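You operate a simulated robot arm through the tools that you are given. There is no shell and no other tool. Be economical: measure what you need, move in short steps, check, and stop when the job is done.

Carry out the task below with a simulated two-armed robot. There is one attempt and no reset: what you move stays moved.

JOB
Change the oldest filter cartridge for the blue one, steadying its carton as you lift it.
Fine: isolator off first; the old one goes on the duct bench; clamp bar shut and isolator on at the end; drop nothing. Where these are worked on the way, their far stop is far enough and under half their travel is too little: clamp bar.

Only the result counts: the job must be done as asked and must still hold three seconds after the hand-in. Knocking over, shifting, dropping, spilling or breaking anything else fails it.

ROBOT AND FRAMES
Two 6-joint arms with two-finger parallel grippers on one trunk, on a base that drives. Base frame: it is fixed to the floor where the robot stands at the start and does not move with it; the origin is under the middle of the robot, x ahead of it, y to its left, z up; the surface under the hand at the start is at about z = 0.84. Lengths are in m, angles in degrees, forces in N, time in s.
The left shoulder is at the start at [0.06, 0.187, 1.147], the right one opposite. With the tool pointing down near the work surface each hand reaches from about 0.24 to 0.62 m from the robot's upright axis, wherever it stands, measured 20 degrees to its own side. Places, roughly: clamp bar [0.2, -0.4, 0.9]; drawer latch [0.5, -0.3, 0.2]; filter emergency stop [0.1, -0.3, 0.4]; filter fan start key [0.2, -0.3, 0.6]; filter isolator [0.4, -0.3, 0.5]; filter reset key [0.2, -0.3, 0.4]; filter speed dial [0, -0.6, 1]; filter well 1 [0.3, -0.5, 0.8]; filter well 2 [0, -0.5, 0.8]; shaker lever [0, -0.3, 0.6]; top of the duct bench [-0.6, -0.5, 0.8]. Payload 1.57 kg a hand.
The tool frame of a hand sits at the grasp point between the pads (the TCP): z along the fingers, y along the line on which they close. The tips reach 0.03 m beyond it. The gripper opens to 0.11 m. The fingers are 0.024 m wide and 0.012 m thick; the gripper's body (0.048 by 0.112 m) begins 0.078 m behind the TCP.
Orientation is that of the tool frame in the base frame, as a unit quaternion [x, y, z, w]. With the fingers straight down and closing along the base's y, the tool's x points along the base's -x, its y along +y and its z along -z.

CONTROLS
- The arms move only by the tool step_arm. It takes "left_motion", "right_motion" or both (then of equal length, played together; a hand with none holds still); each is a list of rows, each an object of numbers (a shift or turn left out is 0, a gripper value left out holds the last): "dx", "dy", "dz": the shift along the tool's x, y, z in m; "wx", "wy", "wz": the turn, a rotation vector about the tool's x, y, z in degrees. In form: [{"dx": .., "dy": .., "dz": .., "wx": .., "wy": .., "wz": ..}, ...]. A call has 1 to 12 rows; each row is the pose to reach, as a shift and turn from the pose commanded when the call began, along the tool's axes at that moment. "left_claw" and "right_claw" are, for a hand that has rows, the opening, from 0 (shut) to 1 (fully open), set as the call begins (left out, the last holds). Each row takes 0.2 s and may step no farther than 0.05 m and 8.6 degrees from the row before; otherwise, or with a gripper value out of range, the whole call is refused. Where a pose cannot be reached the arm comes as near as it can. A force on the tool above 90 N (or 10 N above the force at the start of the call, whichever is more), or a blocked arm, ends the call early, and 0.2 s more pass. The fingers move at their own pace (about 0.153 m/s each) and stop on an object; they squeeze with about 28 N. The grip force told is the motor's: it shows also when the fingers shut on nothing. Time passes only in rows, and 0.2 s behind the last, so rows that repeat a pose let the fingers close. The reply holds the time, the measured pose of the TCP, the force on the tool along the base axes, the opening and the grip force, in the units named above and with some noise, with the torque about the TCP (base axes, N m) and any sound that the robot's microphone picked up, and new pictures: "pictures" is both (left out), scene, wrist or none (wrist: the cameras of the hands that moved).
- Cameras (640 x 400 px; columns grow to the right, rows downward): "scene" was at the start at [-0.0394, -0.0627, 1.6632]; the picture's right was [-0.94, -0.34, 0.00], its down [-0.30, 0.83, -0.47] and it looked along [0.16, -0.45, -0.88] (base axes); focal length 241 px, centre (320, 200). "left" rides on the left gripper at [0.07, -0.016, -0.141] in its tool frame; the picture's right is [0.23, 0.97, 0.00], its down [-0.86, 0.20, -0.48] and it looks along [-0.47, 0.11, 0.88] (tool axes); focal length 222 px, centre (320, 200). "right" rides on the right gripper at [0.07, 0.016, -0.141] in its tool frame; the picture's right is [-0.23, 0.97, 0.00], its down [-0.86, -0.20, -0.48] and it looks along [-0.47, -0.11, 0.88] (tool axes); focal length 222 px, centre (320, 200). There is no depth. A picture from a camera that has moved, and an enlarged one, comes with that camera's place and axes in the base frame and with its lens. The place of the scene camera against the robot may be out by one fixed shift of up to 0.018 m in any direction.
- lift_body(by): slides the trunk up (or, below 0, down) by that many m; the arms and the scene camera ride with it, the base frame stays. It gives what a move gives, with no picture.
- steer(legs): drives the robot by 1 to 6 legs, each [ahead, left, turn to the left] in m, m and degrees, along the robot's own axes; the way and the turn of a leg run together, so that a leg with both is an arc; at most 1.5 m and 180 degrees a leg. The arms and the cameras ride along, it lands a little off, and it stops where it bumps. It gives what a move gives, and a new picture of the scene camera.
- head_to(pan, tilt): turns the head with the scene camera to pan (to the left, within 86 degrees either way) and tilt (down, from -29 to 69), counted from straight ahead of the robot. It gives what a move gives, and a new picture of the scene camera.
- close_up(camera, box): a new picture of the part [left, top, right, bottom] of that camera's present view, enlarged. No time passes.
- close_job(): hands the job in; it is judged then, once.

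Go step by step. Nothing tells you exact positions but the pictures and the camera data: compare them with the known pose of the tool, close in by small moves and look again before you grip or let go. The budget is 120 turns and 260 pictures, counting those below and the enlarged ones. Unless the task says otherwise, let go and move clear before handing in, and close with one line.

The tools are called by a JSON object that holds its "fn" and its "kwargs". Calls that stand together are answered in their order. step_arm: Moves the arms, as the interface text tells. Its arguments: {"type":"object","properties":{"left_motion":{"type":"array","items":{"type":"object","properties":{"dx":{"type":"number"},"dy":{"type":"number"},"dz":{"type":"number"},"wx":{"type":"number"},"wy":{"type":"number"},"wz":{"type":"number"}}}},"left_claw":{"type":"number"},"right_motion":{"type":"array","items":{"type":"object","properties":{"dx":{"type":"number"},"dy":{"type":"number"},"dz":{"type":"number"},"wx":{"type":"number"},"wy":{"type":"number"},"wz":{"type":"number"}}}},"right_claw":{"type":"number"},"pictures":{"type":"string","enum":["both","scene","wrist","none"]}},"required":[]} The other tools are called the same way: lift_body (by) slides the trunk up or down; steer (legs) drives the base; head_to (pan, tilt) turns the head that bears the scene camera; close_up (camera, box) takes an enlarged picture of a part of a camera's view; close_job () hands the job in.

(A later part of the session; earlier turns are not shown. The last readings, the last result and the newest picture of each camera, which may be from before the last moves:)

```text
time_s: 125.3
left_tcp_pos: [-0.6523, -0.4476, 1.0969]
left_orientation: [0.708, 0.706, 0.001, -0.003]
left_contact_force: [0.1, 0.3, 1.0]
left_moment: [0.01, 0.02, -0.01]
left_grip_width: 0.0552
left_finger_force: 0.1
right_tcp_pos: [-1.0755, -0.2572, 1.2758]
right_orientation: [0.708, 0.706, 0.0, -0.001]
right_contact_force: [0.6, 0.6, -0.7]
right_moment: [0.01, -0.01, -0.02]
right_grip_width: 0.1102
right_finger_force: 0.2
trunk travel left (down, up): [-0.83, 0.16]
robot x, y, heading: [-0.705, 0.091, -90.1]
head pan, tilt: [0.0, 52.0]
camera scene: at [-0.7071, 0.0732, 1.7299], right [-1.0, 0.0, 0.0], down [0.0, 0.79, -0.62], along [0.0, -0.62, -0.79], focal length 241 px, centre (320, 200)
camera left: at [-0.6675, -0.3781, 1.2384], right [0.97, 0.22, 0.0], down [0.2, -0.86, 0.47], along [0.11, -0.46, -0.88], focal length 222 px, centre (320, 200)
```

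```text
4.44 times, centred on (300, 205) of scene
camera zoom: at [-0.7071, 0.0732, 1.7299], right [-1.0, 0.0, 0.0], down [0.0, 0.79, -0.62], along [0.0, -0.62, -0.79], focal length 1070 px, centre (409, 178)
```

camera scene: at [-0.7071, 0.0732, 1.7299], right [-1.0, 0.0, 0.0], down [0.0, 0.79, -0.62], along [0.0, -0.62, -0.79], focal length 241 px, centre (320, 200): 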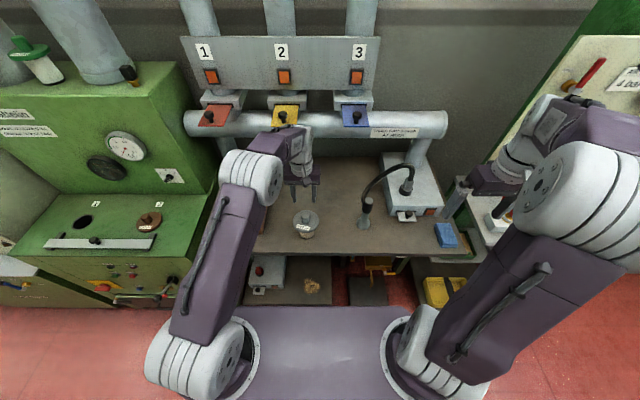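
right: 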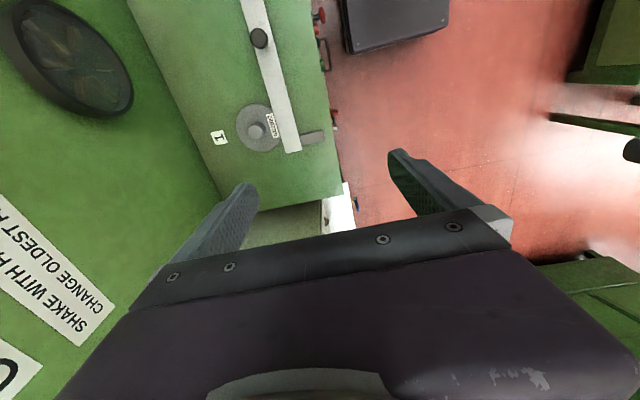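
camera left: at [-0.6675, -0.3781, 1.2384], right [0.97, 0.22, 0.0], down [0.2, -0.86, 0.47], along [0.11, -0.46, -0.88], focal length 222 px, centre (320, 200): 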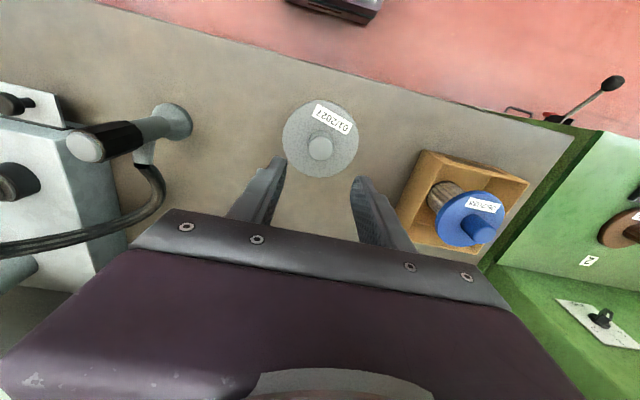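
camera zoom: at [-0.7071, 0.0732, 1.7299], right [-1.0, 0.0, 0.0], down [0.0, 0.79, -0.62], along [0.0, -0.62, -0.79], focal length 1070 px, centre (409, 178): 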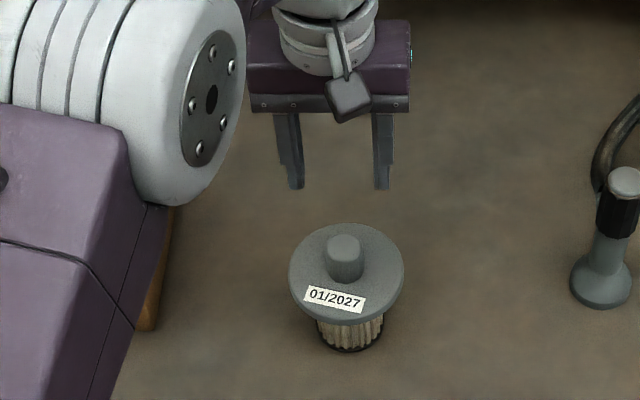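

The old cartridge stands on the bench. Next is the blue one. I'll place the robot so the right hand can hold the carton's right wall while the left lifts.

{"fn": "steer", "kwargs": {"legs": [[0.0, 0.265, 0.0], [0.055, 0, 0]]}}

{"fn": "step_arm", "kwargs": {"left_motion": [{"dx": 0.0}], "pictures": "wrist"}}

{"fn": "close_up", "kwargs": {"camera": "scene", "box": [240, 150, 400, 270]}}

```text
time_s: 127.7
left_tcp_pos: [-0.3899, -0.4976, 1.1007]
left_orientation: [0.71, 0.704, -0.001, 0.001]
left_contact_force: [-0.1, 0.5, 0.3]
left_moment: [-0.06, -0.03, 0.0]
left_grip_width: 0.0551
left_finger_force: 0.0
right_tcp_pos: [-0.8143, -0.3045, 1.2785]
right_orientation: [0.71, 0.705, -0.002, 0.004]
right_contact_force: [-0.6, 0.8, -0.2]
right_moment: [-0.08, 0.0, 0.0]
right_grip_width: 0.1104
right_finger_force: 0.1
trunk travel left (down, up): [-0.83, 0.16]
robot x, y, heading: [-0.4384, 0.0346, -90.7]
head pan, tilt: [0.0, 52.0]
camera scene: at [-0.4443, 0.028, 1.7301], right [-1.0, 0.01, 0.0], down [0.01, 0.78, -0.62], along [0.0, -0.62, -0.78], focal length 241 px, centre (320, 200)
```

scene: 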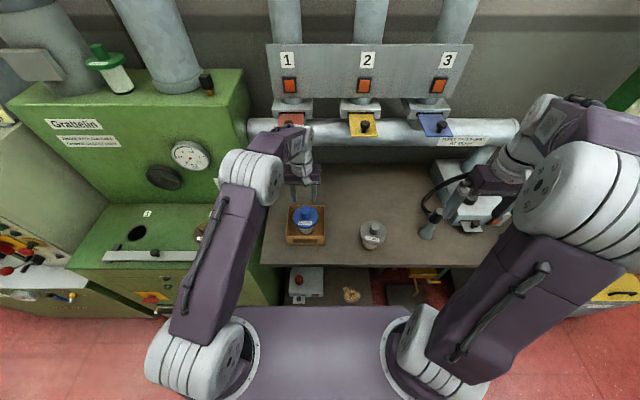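

```text
time_s: 128.1
left_tcp_pos: [-0.3907, -0.5056, 1.0968]
left_orientation: [0.711, 0.703, 0.001, -0.002]
left_contact_force: [0.4, 0.8, 0.1]
left_moment: [-0.03, 0.01, -0.01]
left_grip_width: 0.055
left_finger_force: 0.0
right_tcp_pos: [-0.8126, -0.3142, 1.2754]
right_orientation: [0.709, 0.705, 0.001, 0.0]
right_contact_force: [0.7, 0.7, -0.1]
right_moment: [-0.03, -0.01, 0.0]
right_grip_width: 0.1102
right_finger_force: 0.0
trunk travel left (down, up): [-0.83, 0.16]
robot x, y, heading: [-0.4397, 0.0329, -90.4]
head pan, tilt: [0.0, 52.0]
camera left: at [-0.4042, -0.4358, 1.2379], right [0.98, 0.22, 0.0], down [0.19, -0.86, 0.47], along [0.1, -0.46, -0.88], focal length 222 px, centre (320, 200)
```

left: 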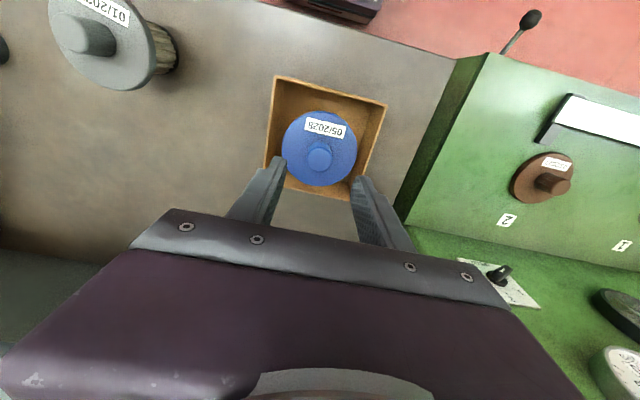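

```text
3.33 times, centred on (320, 210) of scene
camera zoom: at [-0.4424, 0.0153, 1.73], right [-1.0, 0.01, 0.0], down [0.0, 0.79, -0.62], along [0.0, -0.62, -0.79], focal length 802 px, centre (320, 167)
```

zoom: 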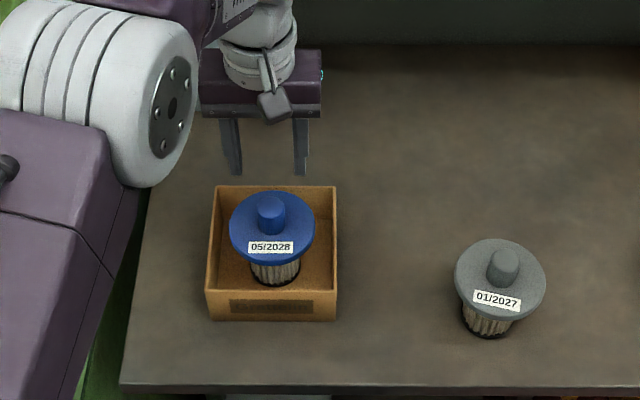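

The carton spans about x −0.465…−0.30 and y −0.455…−0.60, with its rim at z≈0.876. I'll bring the right hand above its right wall, tilted so its body leans back clear of the left hand.

{"fn": "step_arm", "kwargs": {"right_motion": [{"dy": 0.03, "dz": 0.02, "wy": -3}, {"dy": 0.06, "dz": 0.04, "wy": -6}, {"dy": 0.09, "dz": 0.06, "wy": -9}, {"dy": 0.12, "dz": 0.08, "wy": -12}, {"dy": 0.15, "dz": 0.1, "wy": -16}, {"dy": 0.18, "dz": 0.12, "wy": -20}, {"dy": 0.21, "dz": 0.14, "wy": -24}, {"dy": 0.24, "dz": 0.16, "wy": -28}, {"dy": 0.27, "dz": 0.18, "wy": -32}, {"dy": 0.295, "dz": 0.2, "wy": -35}, {"dy": 0.31, "dz": 0.22, "dx": -0.02, "wy": -35}, {"dy": 0.325, "dz": 0.24, "dx": -0.04, "wy": -35}], "right_claw": 0.35}}

```text
time_s: 130.7
left_tcp_pos: [-0.39, -0.5071, 1.0948]
left_orientation: [0.71, 0.704, 0.003, -0.003]
left_contact_force: [-1.2, -0.5, -0.2]
left_moment: [0.05, 0.01, -0.03]
left_grip_width: 0.0548
left_finger_force: 0.0
right_tcp_pos: [-0.4717, -0.3736, 1.055]
right_orientation: [0.678, 0.673, -0.215, 0.203]
right_contact_force: [0.0, -1.0, 0.3]
right_moment: [0.03, 0.02, -0.01]
right_grip_width: 0.0384
right_finger_force: 0.2
right hand out of reach, approached as far as the arm can: row 7, 8, 9, 10, 11, 12
trunk travel left (down, up): [-0.83, 0.16]
robot x, y, heading: [-0.4411, 0.0341, -90.2]
head pan, tilt: [0.0, 52.0]
camera scene: at [-0.4408, 0.011, 1.73], right [-1.0, 0.01, 0.0], down [0.0, 0.79, -0.61], along [-0.01, -0.61, -0.79], focal length 241 px, centre (320, 200)
camera right: at [-0.4541, -0.2359, 1.1307], right [0.97, -0.2, 0.12], down [-0.19, -0.43, 0.88], along [-0.12, -0.88, -0.46], focal length 222 px, centre (320, 200)
```

scene: 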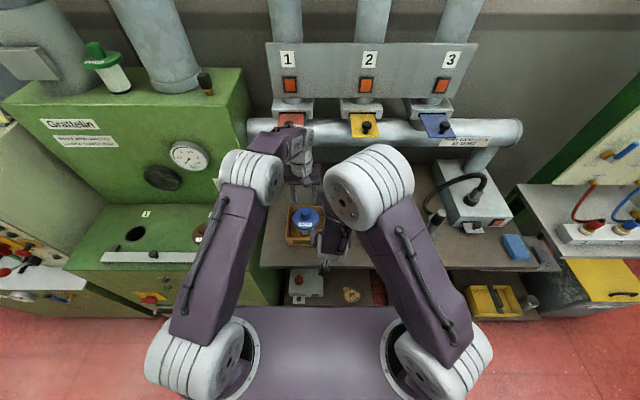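
right: 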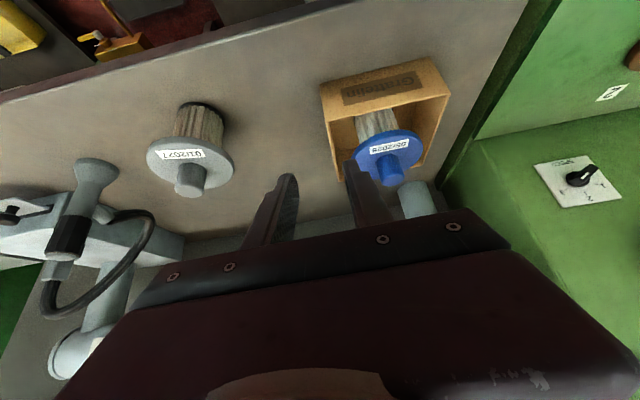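

{"fn": "step_arm", "kwargs": {"right_motion": [{"dz": 0.03, "dx": -0.005, "dy": 0.003}, {"dz": 0.06, "dx": -0.012, "dy": 0.005}, {"dz": 0.09, "dx": -0.02, "dy": 0.006}, {"dz": 0.11, "dx": -0.02, "dy": 0.006}]}}

{"fn": "close_up", "kwargs": {"camera": "scene", "box": [260, 150, 400, 280]}}

```text
time_s: 131.7
left_tcp_pos: [-0.3908, -0.5031, 1.0967]
left_orientation: [0.71, 0.704, 0.0, -0.002]
left_contact_force: [-0.4, -0.5, 0.0]
left_moment: [-0.01, 0.04, -0.03]
left_grip_width: 0.0549
left_finger_force: 0.0
right_tcp_pos: [-0.4664, -0.4511, 0.9771]
right_orientation: [0.676, 0.672, -0.214, 0.212]
right_contact_force: [-0.6, 0.0, -0.3]
right_moment: [0.0, -0.01, 0.02]
right_grip_width: 0.0385
right_finger_force: 0.0
right hand out of reach, approached as far as the arm can: row 1
trunk travel left (down, up): [-0.83, 0.16]
robot x, y, heading: [-0.4402, 0.0352, -90.4]
head pan, tilt: [0.0, 52.0]
camera scene: at [-0.4432, 0.0165, 1.73], right [-1.0, 0.01, 0.0], down [0.01, 0.79, -0.62], along [0.0, -0.62, -0.79], focal length 241 px, centre (320, 200)
camera right: at [-0.4496, -0.3137, 1.0526], right [0.97, -0.19, 0.13], down [-0.2, -0.43, 0.88], along [-0.11, -0.88, -0.45], focal length 222 px, centre (320, 200)
```

scene: 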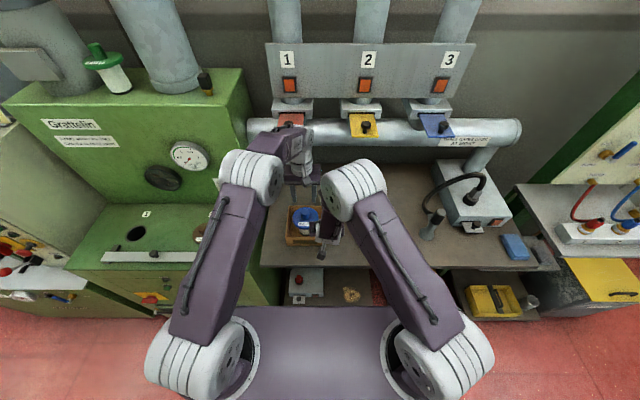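
right: 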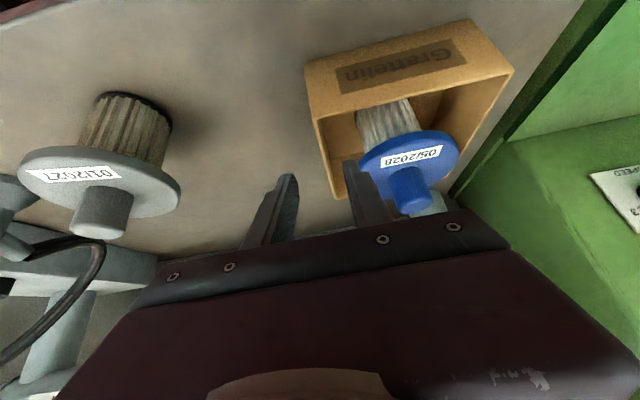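

```text
3.08 times, centred on (330, 215) of scene
camera zoom: at [-0.4432, 0.0165, 1.73], right [-1.0, 0.01, 0.0], down [0.01, 0.79, -0.62], along [0.0, -0.62, -0.79], focal length 741 px, centre (289, 154)
```

zoom: 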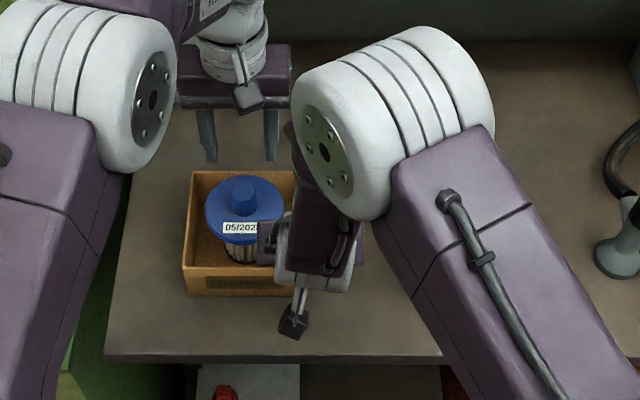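

{"fn": "step_arm", "kwargs": {"right_motion": [{"dz": 0.02, "dx": 0.008}, {"dz": 0.045, "dx": 0.012}, {"dz": 0.07, "dx": 0.012}, {"dz": 0.085, "dx": 0.012}]}}

{"fn": "close_up", "kwargs": {"camera": "right", "box": [220, 20, 480, 220]}}

```text
time_s: 132.7
left_tcp_pos: [-0.3886, -0.5037, 1.0972]
left_orientation: [0.71, 0.704, 0.0, -0.001]
left_contact_force: [0.3, 0.0, 1.1]
left_moment: [0.06, 0.0, 0.03]
left_grip_width: 0.0552
left_finger_force: 0.0
right_tcp_pos: [-0.4672, -0.4913, 0.9005]
right_orientation: [0.677, 0.671, -0.215, 0.212]
right_contact_force: [0.1, 1.2, 0.6]
right_moment: [-0.03, -0.02, -0.02]
right_grip_width: 0.0384
right_finger_force: 0.0
trunk travel left (down, up): [-0.83, 0.16]
robot x, y, heading: [-0.4388, 0.0369, -90.3]
head pan, tilt: [0.0, 52.0]
camera scene: at [-0.4427, 0.016, 1.73], right [-1.0, 0.01, 0.0], down [0.01, 0.79, -0.62], along [0.0, -0.62, -0.79], focal length 241 px, centre (320, 200)
camera right: at [-0.4496, -0.3539, 0.9765], right [0.97, -0.19, 0.13], down [-0.2, -0.43, 0.88], along [-0.11, -0.88, -0.45], focal length 222 px, centre (320, 200)
```

scene: 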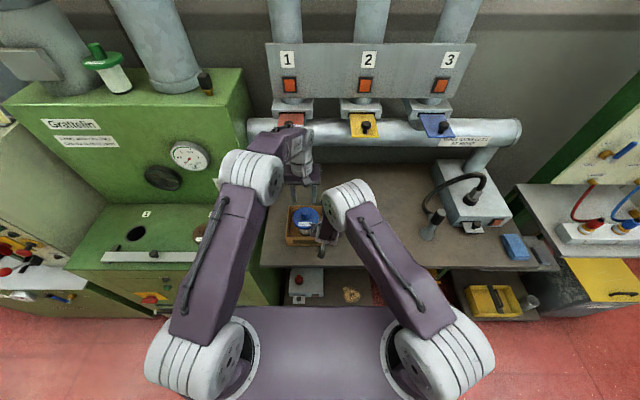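
right: 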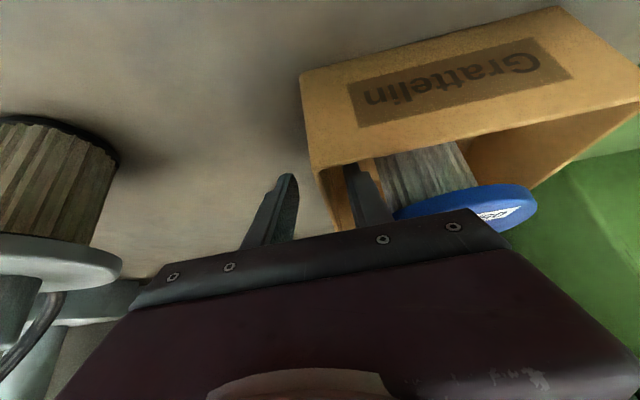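

```text
2.00 times, centred on (350, 120) of right
camera zoom: at [-0.4496, -0.3539, 0.9765], right [0.97, -0.19, 0.13], down [-0.2, -0.43, 0.88], along [-0.11, -0.88, -0.45], focal length 444 px, centre (260, 360)
```

zoom: 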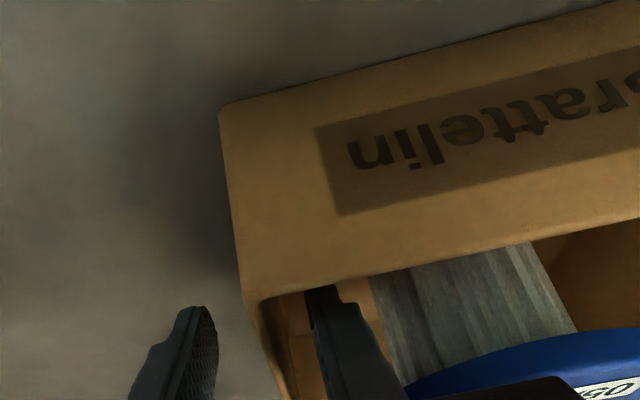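

The wall is straddled, with one finger inside and one out. I'll go about 1 cm deeper and close gently on it.

{"fn": "step_arm", "kwargs": {"right_motion": [{"dz": 0.006, "dx": 0.003}, {"dz": 0.011, "dx": 0.005}], "pictures": "none"}}

{"fn": "step_arm", "kwargs": {"right_motion": [{"dz": 0}, {"dz": 0}, {"dz": 0}], "right_claw": 0.0, "pictures": "both"}}

{"fn": "close_up", "kwargs": {"camera": "left", "box": [200, 40, 440, 220]}}

```text
time_s: 133.3
left_tcp_pos: [-0.3908, -0.5039, 1.0965]
left_orientation: [0.711, 0.704, 0.001, -0.002]
left_contact_force: [-1.0, 0.0, -0.4]
left_moment: [0.0, -0.01, -0.03]
left_grip_width: 0.055
left_finger_force: 0.0
right_tcp_pos: [-0.4666, -0.4931, 0.8891]
right_orientation: [0.677, 0.672, -0.213, 0.211]
right_contact_force: [0.2, 0.2, 0.1]
right_moment: [0.0, 0.0, 0.01]
right_grip_width: 0.0386
right_finger_force: 0.0
trunk travel left (down, up): [-0.83, 0.16]
robot x, y, heading: [-0.441, 0.0328, -90.5]
head pan, tilt: [0.0, 52.0]
```

```text
time_s: 134.1
left_tcp_pos: [-0.3893, -0.5036, 1.0964]
left_orientation: [0.71, 0.704, 0.001, -0.002]
left_contact_force: [-0.6, 0.1, -0.9]
left_moment: [0.01, -0.02, 0.03]
left_grip_width: 0.0553
left_finger_force: 0.1
right_tcp_pos: [-0.4671, -0.4924, 0.8885]
right_orientation: [0.677, 0.672, -0.213, 0.211]
right_contact_force: [0.1, -0.5, 0.5]
right_moment: [-0.13, 0.06, -0.1]
right_grip_width: 0.0038
right_finger_force: 24.7
trunk travel left (down, up): [-0.83, 0.16]
robot x, y, heading: [-0.4431, 0.0312, -90.4]
head pan, tilt: [0.0, 52.0]
camera scene: at [-0.4426, 0.0164, 1.73], right [-1.0, 0.01, 0.0], down [0.01, 0.79, -0.62], along [0.0, -0.62, -0.79], focal length 241 px, centre (320, 200)
camera right: at [-0.4499, -0.3553, 0.9641], right [0.97, -0.19, 0.13], down [-0.2, -0.43, 0.88], along [-0.11, -0.88, -0.45], focal length 222 px, centre (320, 200)
```

scene: 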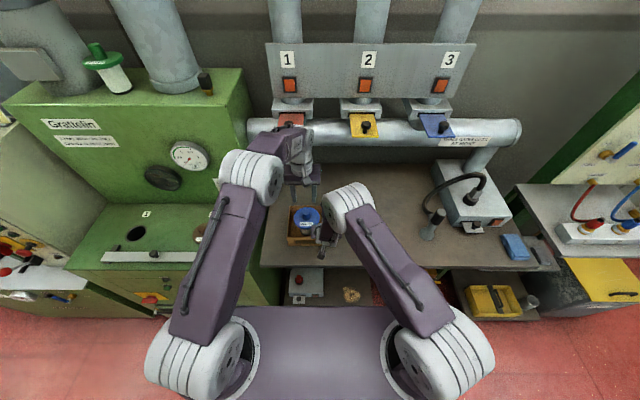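
right: 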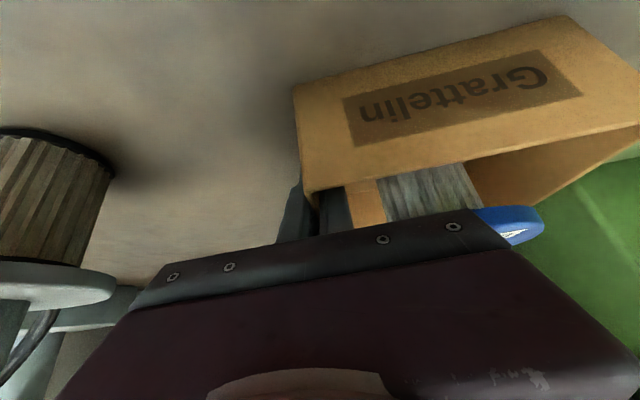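

```text
2.22 times, centred on (320, 130) of left
camera zoom: at [-0.4044, -0.435, 1.2382], right [0.98, 0.22, 0.0], down [0.19, -0.86, 0.47], along [0.1, -0.46, -0.88], focal length 494 px, centre (320, 356)
```

zoom: 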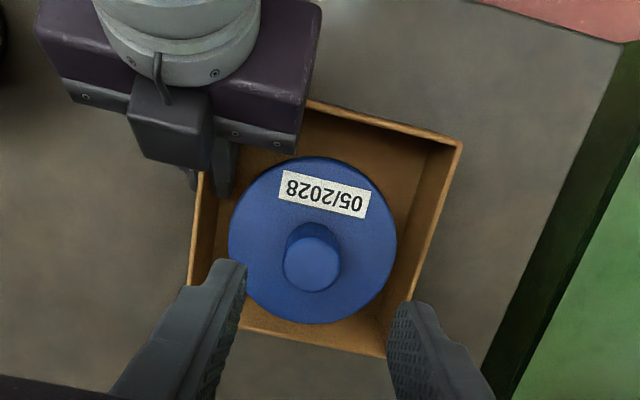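

The carton wall is held. Next I'll lower the left hand to the blue knob.

{"fn": "step_arm", "kwargs": {"left_motion": [{"dx": -0.008, "dy": -0.001, "dz": 0.03}, {"dx": -0.016, "dy": -0.002, "dz": 0.06}, {"dx": -0.016, "dy": -0.002, "dz": 0.09}], "pictures": "wrist"}}

{"fn": "close_up", "kwargs": {"camera": "left", "box": [220, 60, 420, 220]}}

{"fn": "close_up", "kwargs": {"camera": "scene", "box": [260, 150, 400, 280]}}

```text
time_s: 134.9
left_tcp_pos: [-0.3934, -0.5205, 1.0077]
left_orientation: [0.71, 0.704, 0.001, -0.002]
left_contact_force: [0.2, 0.7, 0.3]
left_moment: [-0.01, 0.02, 0.0]
left_grip_width: 0.0548
left_finger_force: 0.0
right_tcp_pos: [-0.4677, -0.4928, 0.8897]
right_orientation: [0.677, 0.672, -0.214, 0.212]
right_contact_force: [-1.3, 1.6, 0.9]
right_moment: [-0.13, -0.04, 0.05]
right_grip_width: 0.0038
right_finger_force: 24.5
trunk travel left (down, up): [-0.83, 0.16]
robot x, y, heading: [-0.4433, 0.0337, -90.4]
head pan, tilt: [0.0, 52.0]
camera left: at [-0.4077, -0.4514, 1.1493], right [0.98, 0.22, 0.0], down [0.19, -0.86, 0.48], along [0.1, -0.46, -0.88], focal length 222 px, centre (320, 200)
```

left: 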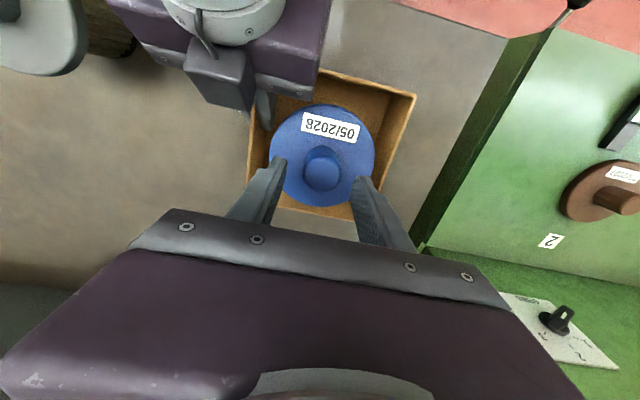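

```text
2.50 times, centred on (320, 140) of left
camera zoom: at [-0.4077, -0.4514, 1.1493], right [0.98, 0.22, 0.0], down [0.19, -0.86, 0.48], along [0.1, -0.46, -0.88], focal length 555 px, centre (320, 350)
```

zoom: 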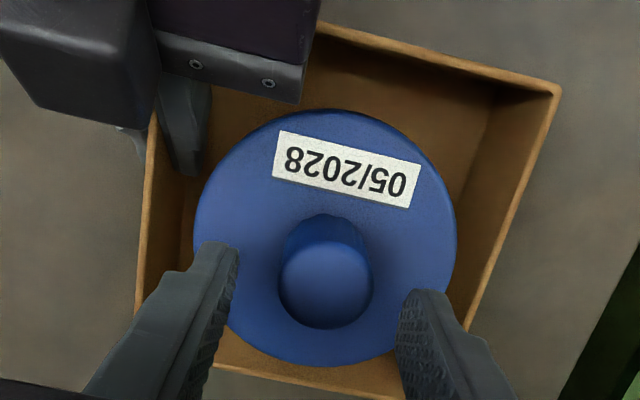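

```text
3.08 times, centred on (330, 215) of scene
camera zoom: at [-0.4428, 0.0166, 1.7301], right [-1.0, 0.01, 0.0], down [0.01, 0.79, -0.62], along [0.0, -0.62, -0.79], focal length 741 px, centre (289, 154)
```

zoom: 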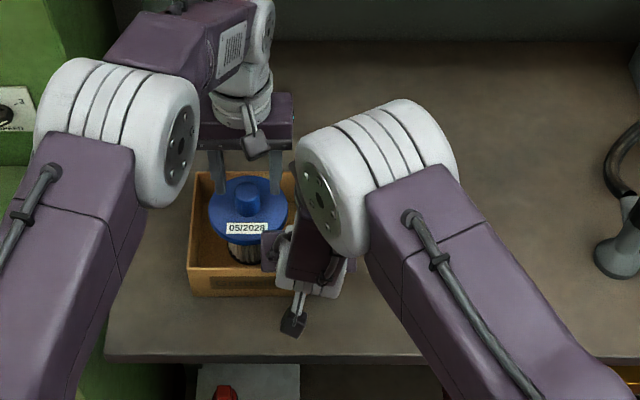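

{"fn": "step_arm", "kwargs": {"left_motion": [{"dx": 0.004, "dz": 0.012}, {"dx": 0.004, "dz": 0.024}, {"dx": 0.004, "dz": 0.033}], "pictures": "wrist"}}

{"fn": "step_arm", "kwargs": {"left_motion": [{"dz": 0}, {"dz": 0}, {"dz": 0}, {"dz": 0}], "left_claw": 0.0, "pictures": "wrist"}}

```text
time_s: 135.7
left_tcp_pos: [-0.3927, -0.5156, 0.9744]
left_orientation: [0.71, 0.704, 0.0, -0.002]
left_contact_force: [-0.1, -0.5, 0.2]
left_moment: [-0.03, -0.02, -0.01]
left_grip_width: 0.0551
left_finger_force: 0.1
right_tcp_pos: [-0.466, -0.493, 0.8894]
right_orientation: [0.677, 0.672, -0.214, 0.212]
right_contact_force: [-0.8, 2.2, 0.6]
right_moment: [-0.07, -0.04, 0.06]
right_grip_width: 0.0037
right_finger_force: 24.9
trunk travel left (down, up): [-0.83, 0.16]
robot x, y, heading: [-0.4436, 0.0311, -90.5]
head pan, tilt: [0.0, 52.0]
camera left: at [-0.4065, -0.4467, 1.1148], right [0.98, 0.22, 0.0], down [0.19, -0.86, 0.48], along [0.1, -0.46, -0.88], focal length 222 px, centre (320, 200)
```

left: 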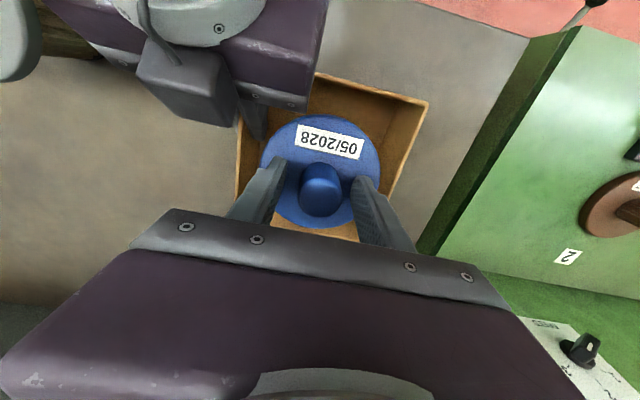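

```text
time_s: 136.7
left_tcp_pos: [-0.3904, -0.5154, 0.9736]
left_orientation: [0.71, 0.704, 0.001, -0.003]
left_contact_force: [-0.6, -0.3, -0.6]
left_moment: [-0.03, 0.06, -0.02]
left_grip_width: 0.0321
left_finger_force: 27.8
right_tcp_pos: [-0.4668, -0.4932, 0.8897]
right_orientation: [0.677, 0.672, -0.213, 0.212]
right_contact_force: [0.1, 1.2, 1.1]
right_moment: [-0.03, -0.03, 0.03]
right_grip_width: 0.0039
right_finger_force: 24.7
trunk travel left (down, up): [-0.83, 0.16]
robot x, y, heading: [-0.4443, 0.0336, -90.2]
head pan, tilt: [0.0, 52.0]
camera left: at [-0.4064, -0.4467, 1.115], right [0.98, 0.22, 0.0], down [0.19, -0.86, 0.47], along [0.1, -0.46, -0.88], focal length 222 px, centre (320, 200)
```

left: 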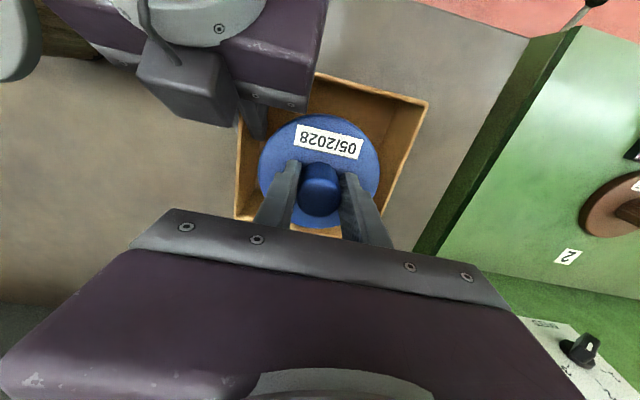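

The blue knob is gripped. I'll lift slowly, easing slightly away from the right hand, while the right hand keeps holding the carton.

{"fn": "step_arm", "kwargs": {"left_motion": [{"dz": -0.005}, {"dz": -0.01}, {"dz": -0.014, "dy": 0.005, "dx": -0.003}, {"dz": -0.017, "dy": 0.01, "dx": -0.007}, {"dz": -0.02, "dy": 0.016, "dx": -0.01}, {"dz": -0.03, "dy": 0.018, "dx": -0.01}, {"dz": -0.045, "dy": 0.018, "dx": -0.01}, {"dz": -0.06, "dy": 0.018, "dx": -0.01}]}}

{"fn": "close_up", "kwargs": {"camera": "scene", "box": [260, 150, 400, 280]}}

```text
time_s: 138.5
left_tcp_pos: [-0.3748, -0.5273, 1.034]
left_orientation: [0.71, 0.705, 0.0, -0.001]
left_contact_force: [0.0, -0.2, -1.7]
left_moment: [-0.01, 0.03, -0.01]
left_grip_width: 0.0321
left_finger_force: 28.6
right_tcp_pos: [-0.4679, -0.4936, 0.8907]
right_orientation: [0.677, 0.672, -0.213, 0.211]
right_contact_force: [-0.8, 0.0, 2.5]
right_moment: [0.0, -0.06, 0.01]
right_grip_width: 0.0038
right_finger_force: 24.2
trunk travel left (down, up): [-0.83, 0.16]
robot x, y, heading: [-0.4422, 0.0323, -90.3]
head pan, tilt: [0.0, 52.0]
camera scene: at [-0.4426, 0.0164, 1.73], right [-1.0, 0.01, 0.0], down [0.01, 0.79, -0.62], along [0.0, -0.62, -0.79], focal length 241 px, centre (320, 200)
camera left: at [-0.3902, -0.4575, 1.1755], right [0.98, 0.22, 0.0], down [0.19, -0.86, 0.47], along [0.1, -0.46, -0.88], focal length 222 px, centre (320, 200)
```

scene: 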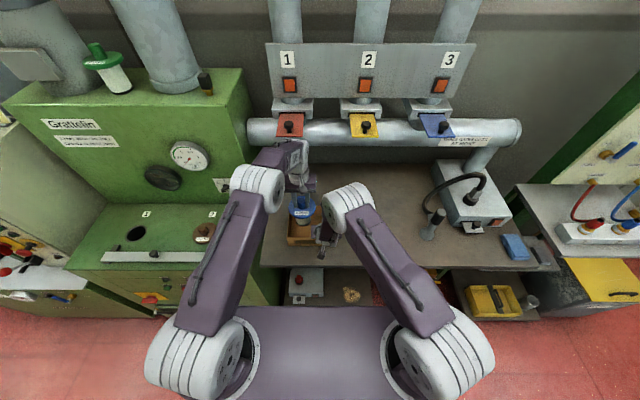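
left: 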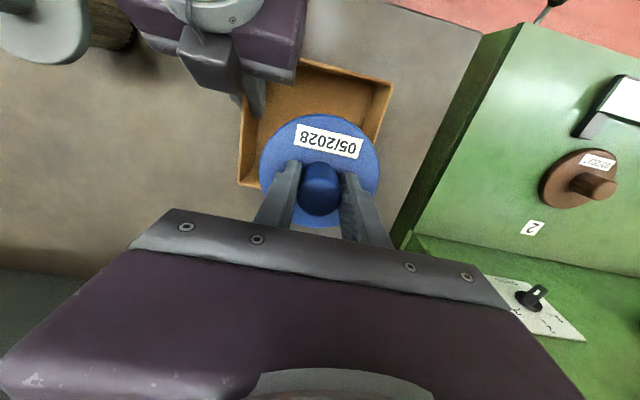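

```text
3.08 times, centred on (330, 215) of scene
camera zoom: at [-0.4426, 0.0164, 1.73], right [-1.0, 0.01, 0.0], down [0.01, 0.79, -0.62], along [0.0, -0.62, -0.79], focal length 741 px, centre (289, 154)
```

zoom: 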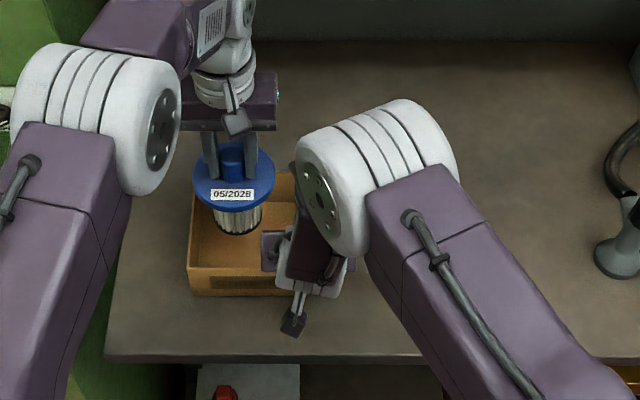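

{"fn": "step_arm", "kwargs": {"left_motion": [{"dz": -0.02}, {"dz": -0.04}, {"dz": -0.06}, {"dz": -0.085}, {"dz": -0.11}], "pictures": "scene"}}

{"fn": "step_arm", "kwargs": {"right_motion": [{"dz": 0}, {"dz": 0}, {"dz": 0}], "right_claw": 0.3, "pictures": "wrist"}}

```text
time_s: 139.7
left_tcp_pos: [-0.3735, -0.5282, 1.1447]
left_orientation: [0.71, 0.704, 0.001, -0.002]
left_contact_force: [-0.5, 0.0, -3.5]
left_moment: [0.03, 0.02, -0.03]
left_grip_width: 0.0323
left_finger_force: 27.7
right_tcp_pos: [-0.4664, -0.4928, 0.8898]
right_orientation: [0.677, 0.672, -0.213, 0.212]
right_contact_force: [-0.7, 0.4, 3.1]
right_moment: [0.0, -0.07, 0.0]
right_grip_width: 0.0037
right_finger_force: 24.4
trunk travel left (down, up): [-0.83, 0.16]
robot x, y, heading: [-0.4432, 0.0336, -90.5]
head pan, tilt: [0.0, 52.0]
camera scene: at [-0.4426, 0.0164, 1.73], right [-1.0, 0.01, 0.0], down [0.01, 0.79, -0.62], along [0.0, -0.62, -0.79], focal length 241 px, centre (320, 200)
```

scene: 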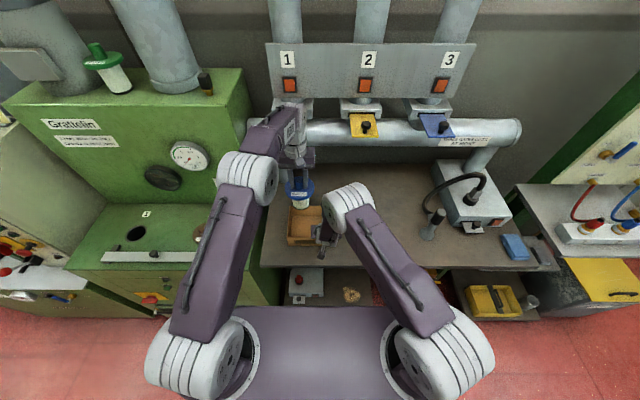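

```text
time_s: 140.5
left_tcp_pos: [-0.3741, -0.5285, 1.145]
left_orientation: [0.711, 0.704, 0.002, -0.002]
left_contact_force: [0.5, -0.3, -3.2]
left_moment: [0.0, 0.0, 0.01]
left_grip_width: 0.0321
left_finger_force: 27.7
right_tcp_pos: [-0.4671, -0.4946, 0.8886]
right_orientation: [0.677, 0.672, -0.212, 0.212]
right_contact_force: [0.1, 0.2, -0.2]
right_moment: [-0.02, 0.0, 0.02]
right_grip_width: 0.033
right_finger_force: 0.0
trunk travel left (down, up): [-0.83, 0.16]
robot x, y, heading: [-0.4436, 0.0344, -90.2]
head pan, tilt: [0.0, 52.0]
camera right: at [-0.4499, -0.3556, 0.9638], right [0.97, -0.19, 0.13], down [-0.2, -0.43, 0.88], along [-0.11, -0.88, -0.45], focal length 222 px, centre (320, 200)
```

right: 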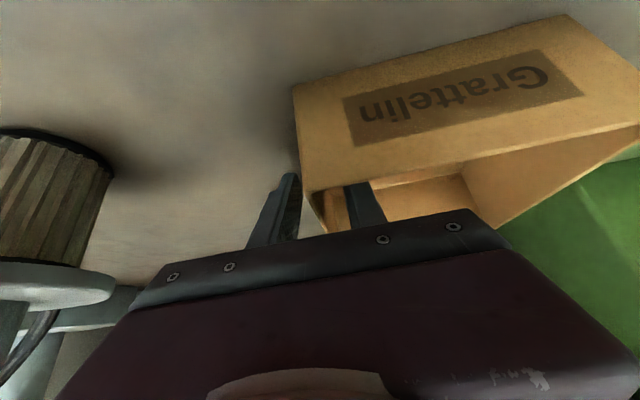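

The blue cartridge is out and the carton didn't move. I'll withdraw the right hand straight up, then off to its own side.

{"fn": "step_arm", "kwargs": {"right_motion": [{"dx": -0.0113, "dz": -0.0165}, {"dx": -0.0226, "dz": -0.033}, {"dx": -0.034, "dz": -0.05}, {"dx": -0.045, "dz": -0.066}, {"dx": -0.045, "dz": -0.066, "dy": -0.04}, {"dx": -0.045, "dz": -0.07, "dy": -0.085}, {"dx": -0.05, "dz": -0.09, "dy": -0.125, "wy": 4}, {"dx": -0.06, "dz": -0.12, "dy": -0.16, "wy": 10}, {"dx": -0.07, "dz": -0.15, "dy": -0.19, "wy": 16}, {"dx": -0.07, "dz": -0.18, "dy": -0.22, "wy": 22}, {"dx": -0.08, "dz": -0.2, "dy": -0.25, "wy": 28}, {"dx": -0.08, "dz": -0.22, "dy": -0.27, "wy": 34}], "pictures": "scene"}}

{"fn": "close_up", "kwargs": {"camera": "left", "box": [160, 0, 480, 240]}}

```text
time_s: 143.1
left_tcp_pos: [-0.3743, -0.528, 1.144]
left_orientation: [0.711, 0.703, 0.002, -0.002]
left_contact_force: [0.1, 1.4, -2.1]
left_moment: [0.05, 0.01, 0.01]
left_grip_width: 0.032
left_finger_force: 28.0
right_tcp_pos: [-0.7299, -0.3904, 1.0713]
right_orientation: [0.707, 0.703, -0.003, 0.075]
right_contact_force: [-1.2, 0.2, 0.4]
right_moment: [-0.01, 0.0, 0.05]
right_grip_width: 0.0333
right_finger_force: 0.1
right hand out of reach, approached as far as the arm can: row 6, 7, 8, 10, 11, 12
trunk travel left (down, up): [-0.83, 0.16]
robot x, y, heading: [-0.4436, 0.0347, -90.4]
head pan, tilt: [0.0, 52.0]
camera scene: at [-0.4434, 0.0154, 1.73], right [-1.0, 0.01, 0.0], down [0.01, 0.79, -0.62], along [0.0, -0.62, -0.79], focal length 241 px, centre (320, 200)
```

scene: 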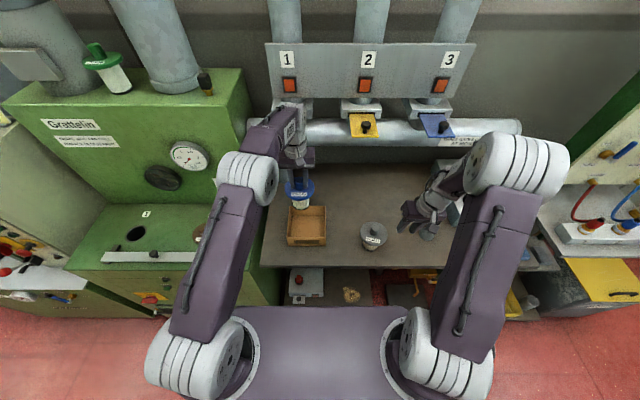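

```text
1.67 times, centred on (320, 120) of left
camera zoom: at [-0.3888, -0.4594, 1.2861], right [0.98, 0.22, 0.0], down [0.19, -0.86, 0.47], along [0.1, -0.46, -0.88], focal length 370 px, centre (320, 333)
```

zoom: 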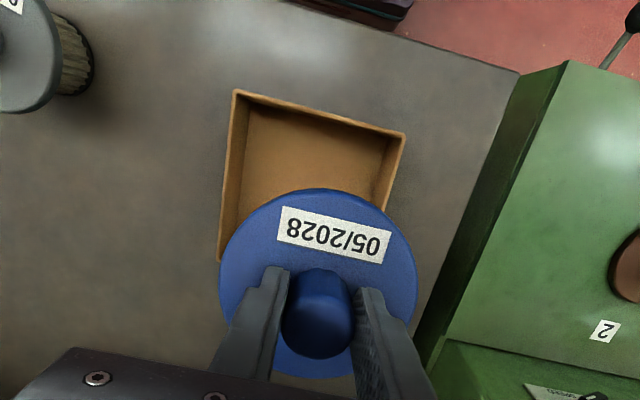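

{"fn": "step_arm", "kwargs": {"left_motion": [{"dx": 0.02}, {"dx": 0.04}, {"dx": 0.06, "dz": 0.005}, {"dx": 0.08, "dz": 0.01}], "right_motion": [{"dz": -0.03}, {"dz": -0.06}, {"dz": -0.09, "dx": 0.03}, {"dz": -0.12, "dx": 0.06}], "pictures": "none"}}

{"fn": "steer", "kwargs": {"legs": [[-0.14, 0.0, 0.3], [0, 0.615, 0]]}}

```text
time_s: 144.1
left_tcp_pos: [-0.3716, -0.4437, 1.1359]
left_orientation: [0.709, 0.705, 0.0, -0.001]
left_contact_force: [-0.3, 0.6, -2.4]
left_moment: [0.0, -0.01, 0.01]
left_grip_width: 0.0321
left_finger_force: 28.1
right_tcp_pos: [-0.7385, -0.3068, 1.1704]
right_orientation: [0.706, 0.702, -0.004, 0.094]
right_contact_force: [0.8, 0.6, 0.1]
right_moment: [-0.03, 0.0, 0.03]
right_grip_width: 0.0331
right_finger_force: 0.1
right hand out of reach, approached as far as the arm can: row 1, 2, 3, 4
trunk travel left (down, up): [-0.83, 0.16]
robot x, y, heading: [-0.4463, 0.0311, -90.4]
head pan, tilt: [0.0, 52.0]
```

```text
time_s: 148.5
left_tcp_pos: [0.2414, -0.3148, 1.1333]
left_orientation: [0.712, 0.702, 0.001, -0.002]
left_contact_force: [-1.0, 0.2, -3.1]
left_moment: [0.0, -0.02, 0.03]
left_grip_width: 0.0322
left_finger_force: 27.8
right_tcp_pos: [-0.1246, -0.1752, 1.1694]
right_orientation: [0.709, 0.699, -0.004, 0.094]
right_contact_force: [-0.3, 0.3, -1.2]
right_moment: [0.01, 0.01, 0.02]
right_grip_width: 0.0331
right_finger_force: 0.2
trunk travel left (down, up): [-0.83, 0.16]
robot x, y, heading: [0.1774, 0.1659, -90.8]
head pan, tilt: [0.0, 52.0]
camera scene: at [0.1731, 0.1499, 1.73], right [-1.0, 0.01, 0.0], down [0.01, 0.79, -0.62], along [-0.01, -0.62, -0.79], focal length 241 px, centre (320, 200)
```

scene: 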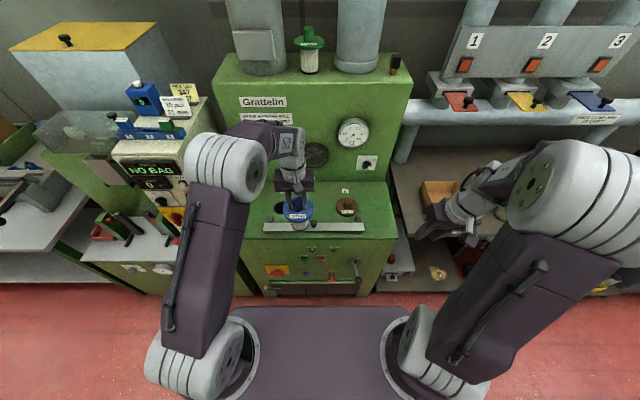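

{"fn": "steer", "kwargs": {"legs": [[0.135, 0.0, 0.7]]}}

{"fn": "step_arm", "kwargs": {"left_motion": [{"dy": 0.03, "dx": -0.01}, {"dy": 0.06, "dx": -0.02}, {"dy": 0.085, "dx": -0.035}, {"dy": 0.095, "dx": -0.045, "dz": 0.03}]}}

{"fn": "close_up", "kwargs": {"camera": "scene", "box": [220, 150, 380, 290]}}

```text
time_s: 149.8
left_tcp_pos: [0.2483, -0.4474, 1.1346]
left_orientation: [0.707, 0.707, 0.0, -0.001]
left_contact_force: [0.6, 1.1, -2.6]
left_moment: [-0.01, -0.02, 0.0]
left_grip_width: 0.0322
left_finger_force: 28.2
right_tcp_pos: [-0.1189, -0.3136, 1.1708]
right_orientation: [0.704, 0.704, -0.003, 0.094]
right_contact_force: [-0.5, 0.0, 0.9]
right_moment: [-0.02, 0.01, 0.01]
right_grip_width: 0.0329
right_finger_force: 0.1
trunk travel left (down, up): [-0.83, 0.16]
robot x, y, heading: [0.1766, 0.0338, -90.0]
head pan, tilt: [0.0, 52.0]
camera scene: at [0.1741, 0.0165, 1.73], right [-1.0, 0.0, 0.0], down [0.0, 0.79, -0.62], along [0.0, -0.62, -0.79], focal length 241 px, centre (320, 200)
```

scene: 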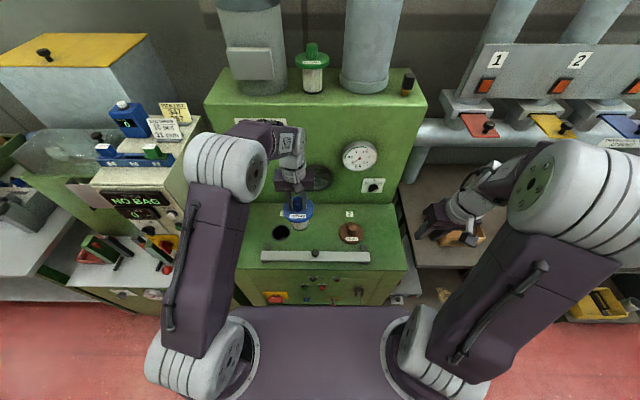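

```text
time_s: 150.8
left_tcp_pos: [0.3437, -0.4954, 1.1027]
left_orientation: [0.707, 0.707, 0.001, -0.003]
left_contact_force: [0.6, -0.5, -4.0]
left_moment: [0.03, 0.0, -0.02]
left_grip_width: 0.0322
left_finger_force: 28.1
right_tcp_pos: [-0.1199, -0.3174, 1.169]
right_orientation: [0.704, 0.704, -0.002, 0.093]
right_contact_force: [0.0, 0.4, -1.3]
right_moment: [0.04, -0.03, -0.01]
right_grip_width: 0.033
right_finger_force: 0.1
trunk travel left (down, up): [-0.83, 0.16]
robot x, y, heading: [0.1741, 0.0319, -90.0]
head pan, tilt: [0.0, 52.0]
camera scene: at [0.1751, 0.0113, 1.73], right [-1.0, 0.0, 0.0], down [0.0, 0.79, -0.61], along [0.0, -0.61, -0.79], focal length 241 px, centre (320, 200)
camera left: at [0.3282, -0.4263, 1.2441], right [0.97, 0.23, 0.0], down [0.2, -0.86, 0.47], along [0.11, -0.46, -0.88], focal length 222 px, centre (320, 200)
```

scene: 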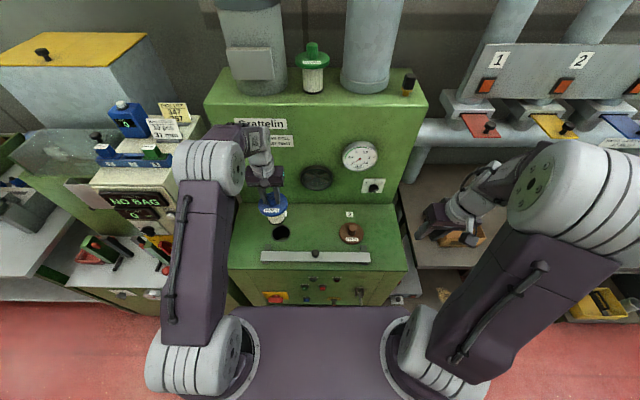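
left: 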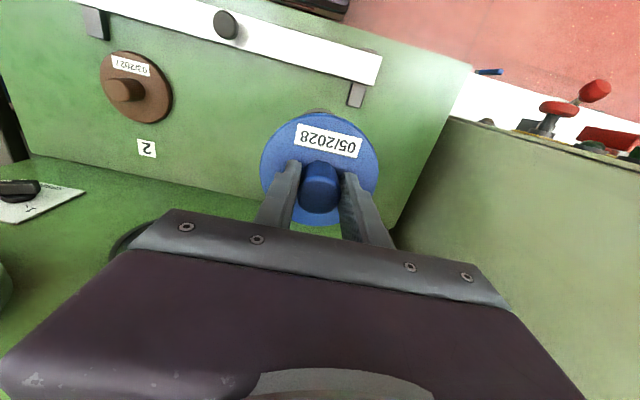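

```text
2.86 times, centred on (300, 220) of scene
camera zoom: at [0.1751, 0.0113, 1.73], right [-1.0, 0.0, 0.0], down [0.0, 0.79, -0.61], along [0.0, -0.61, -0.79], focal length 688 px, centre (377, 143)
```

zoom: 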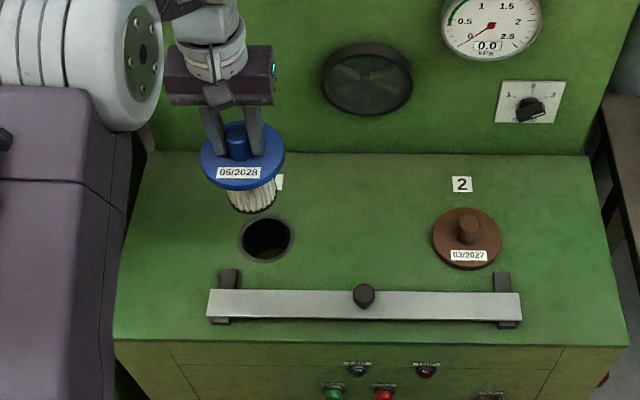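

The well opening is a little larger than the filter body. I'll align to (0.341, −0.505), where the old one came out, and lower to just above the hole.

{"fn": "step_arm", "kwargs": {"left_motion": [{"dx": -0.009, "dy": -0.002, "dz": 0.02}, {"dx": -0.009, "dy": -0.002, "dz": 0.045}, {"dx": -0.009, "dy": -0.002, "dz": 0.07}], "pictures": "wrist"}}

{"fn": "close_up", "kwargs": {"camera": "scene", "box": [230, 180, 350, 280]}}

```text
time_s: 151.6
left_tcp_pos: [0.3399, -0.5033, 1.0323]
left_orientation: [0.707, 0.707, 0.0, -0.001]
left_contact_force: [0.0, 0.0, -2.7]
left_moment: [0.03, -0.02, -0.03]
left_grip_width: 0.032
left_finger_force: 28.0
right_tcp_pos: [-0.1199, -0.3157, 1.1694]
right_orientation: [0.704, 0.704, -0.003, 0.094]
right_contact_force: [0.5, -0.6, 0.6]
right_moment: [0.0, 0.01, -0.01]
right_grip_width: 0.0329
right_finger_force: 0.0
trunk travel left (down, up): [-0.83, 0.16]
robot x, y, heading: [0.1741, 0.0308, -89.8]
head pan, tilt: [0.0, 52.0]
camera left: at [0.324, -0.435, 1.1737], right [0.97, 0.23, 0.0], down [0.2, -0.86, 0.47], along [0.11, -0.46, -0.88], focal length 222 px, centre (320, 200)
```

left: 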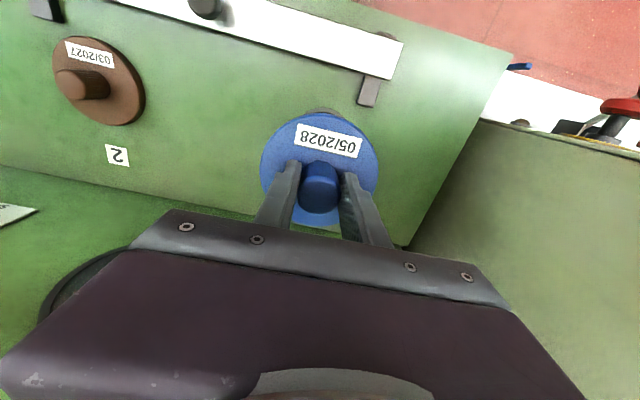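

```text
4.00 times, centred on (290, 230) of scene
camera zoom: at [0.1744, 0.0133, 1.73], right [-1.0, 0.0, 0.0], down [0.0, 0.79, -0.62], along [0.0, -0.62, -0.79], focal length 963 px, centre (440, 80)
```

zoom: 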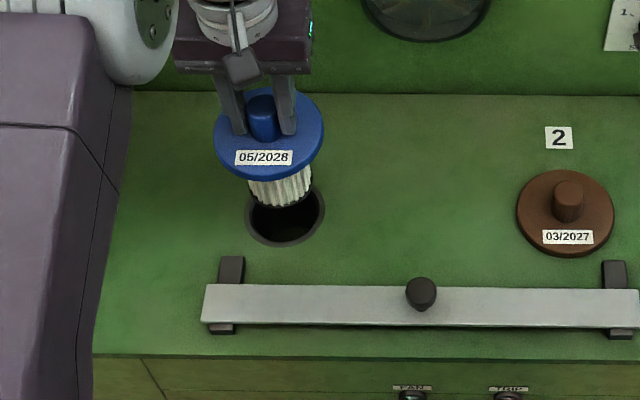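

{"fn": "step_arm", "kwargs": {"left_motion": [{"dz": 0.012}, {"dz": 0.024}, {"dz": 0.036}, {"dz": 0.048}], "pictures": "scene"}}

{"fn": "close_up", "kwargs": {"camera": "scene", "box": [230, 180, 350, 280]}}

```text
time_s: 152.6
left_tcp_pos: [0.3403, -0.5026, 0.9846]
left_orientation: [0.707, 0.707, 0.001, -0.003]
left_contact_force: [0.4, 0.2, -2.3]
left_moment: [-0.02, -0.02, 0.0]
left_grip_width: 0.0321
left_finger_force: 27.8
right_tcp_pos: [-0.1193, -0.3156, 1.17]
right_orientation: [0.704, 0.704, -0.002, 0.093]
right_contact_force: [-0.9, 0.7, -0.4]
right_moment: [0.03, 0.0, -0.05]
right_grip_width: 0.0328
right_finger_force: 0.1
trunk travel left (down, up): [-0.83, 0.16]
robot x, y, heading: [0.1736, 0.0292, -90.1]
head pan, tilt: [0.0, 52.0]
camera scene: at [0.1745, 0.0126, 1.73], right [-1.0, 0.0, 0.0], down [0.0, 0.79, -0.62], along [0.0, -0.62, -0.79], focal length 241 px, centre (320, 200)
```

scene: 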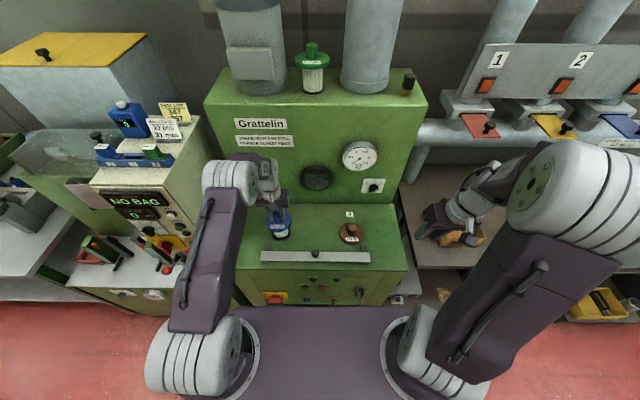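

```text
4.00 times, centred on (290, 230) of scene
camera zoom: at [0.1745, 0.0126, 1.73], right [-1.0, 0.0, 0.0], down [0.0, 0.79, -0.62], along [0.0, -0.62, -0.79], focal length 963 px, centre (440, 80)
```

zoom: 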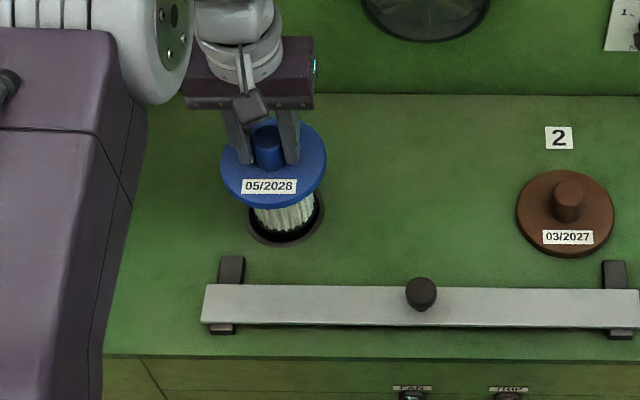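

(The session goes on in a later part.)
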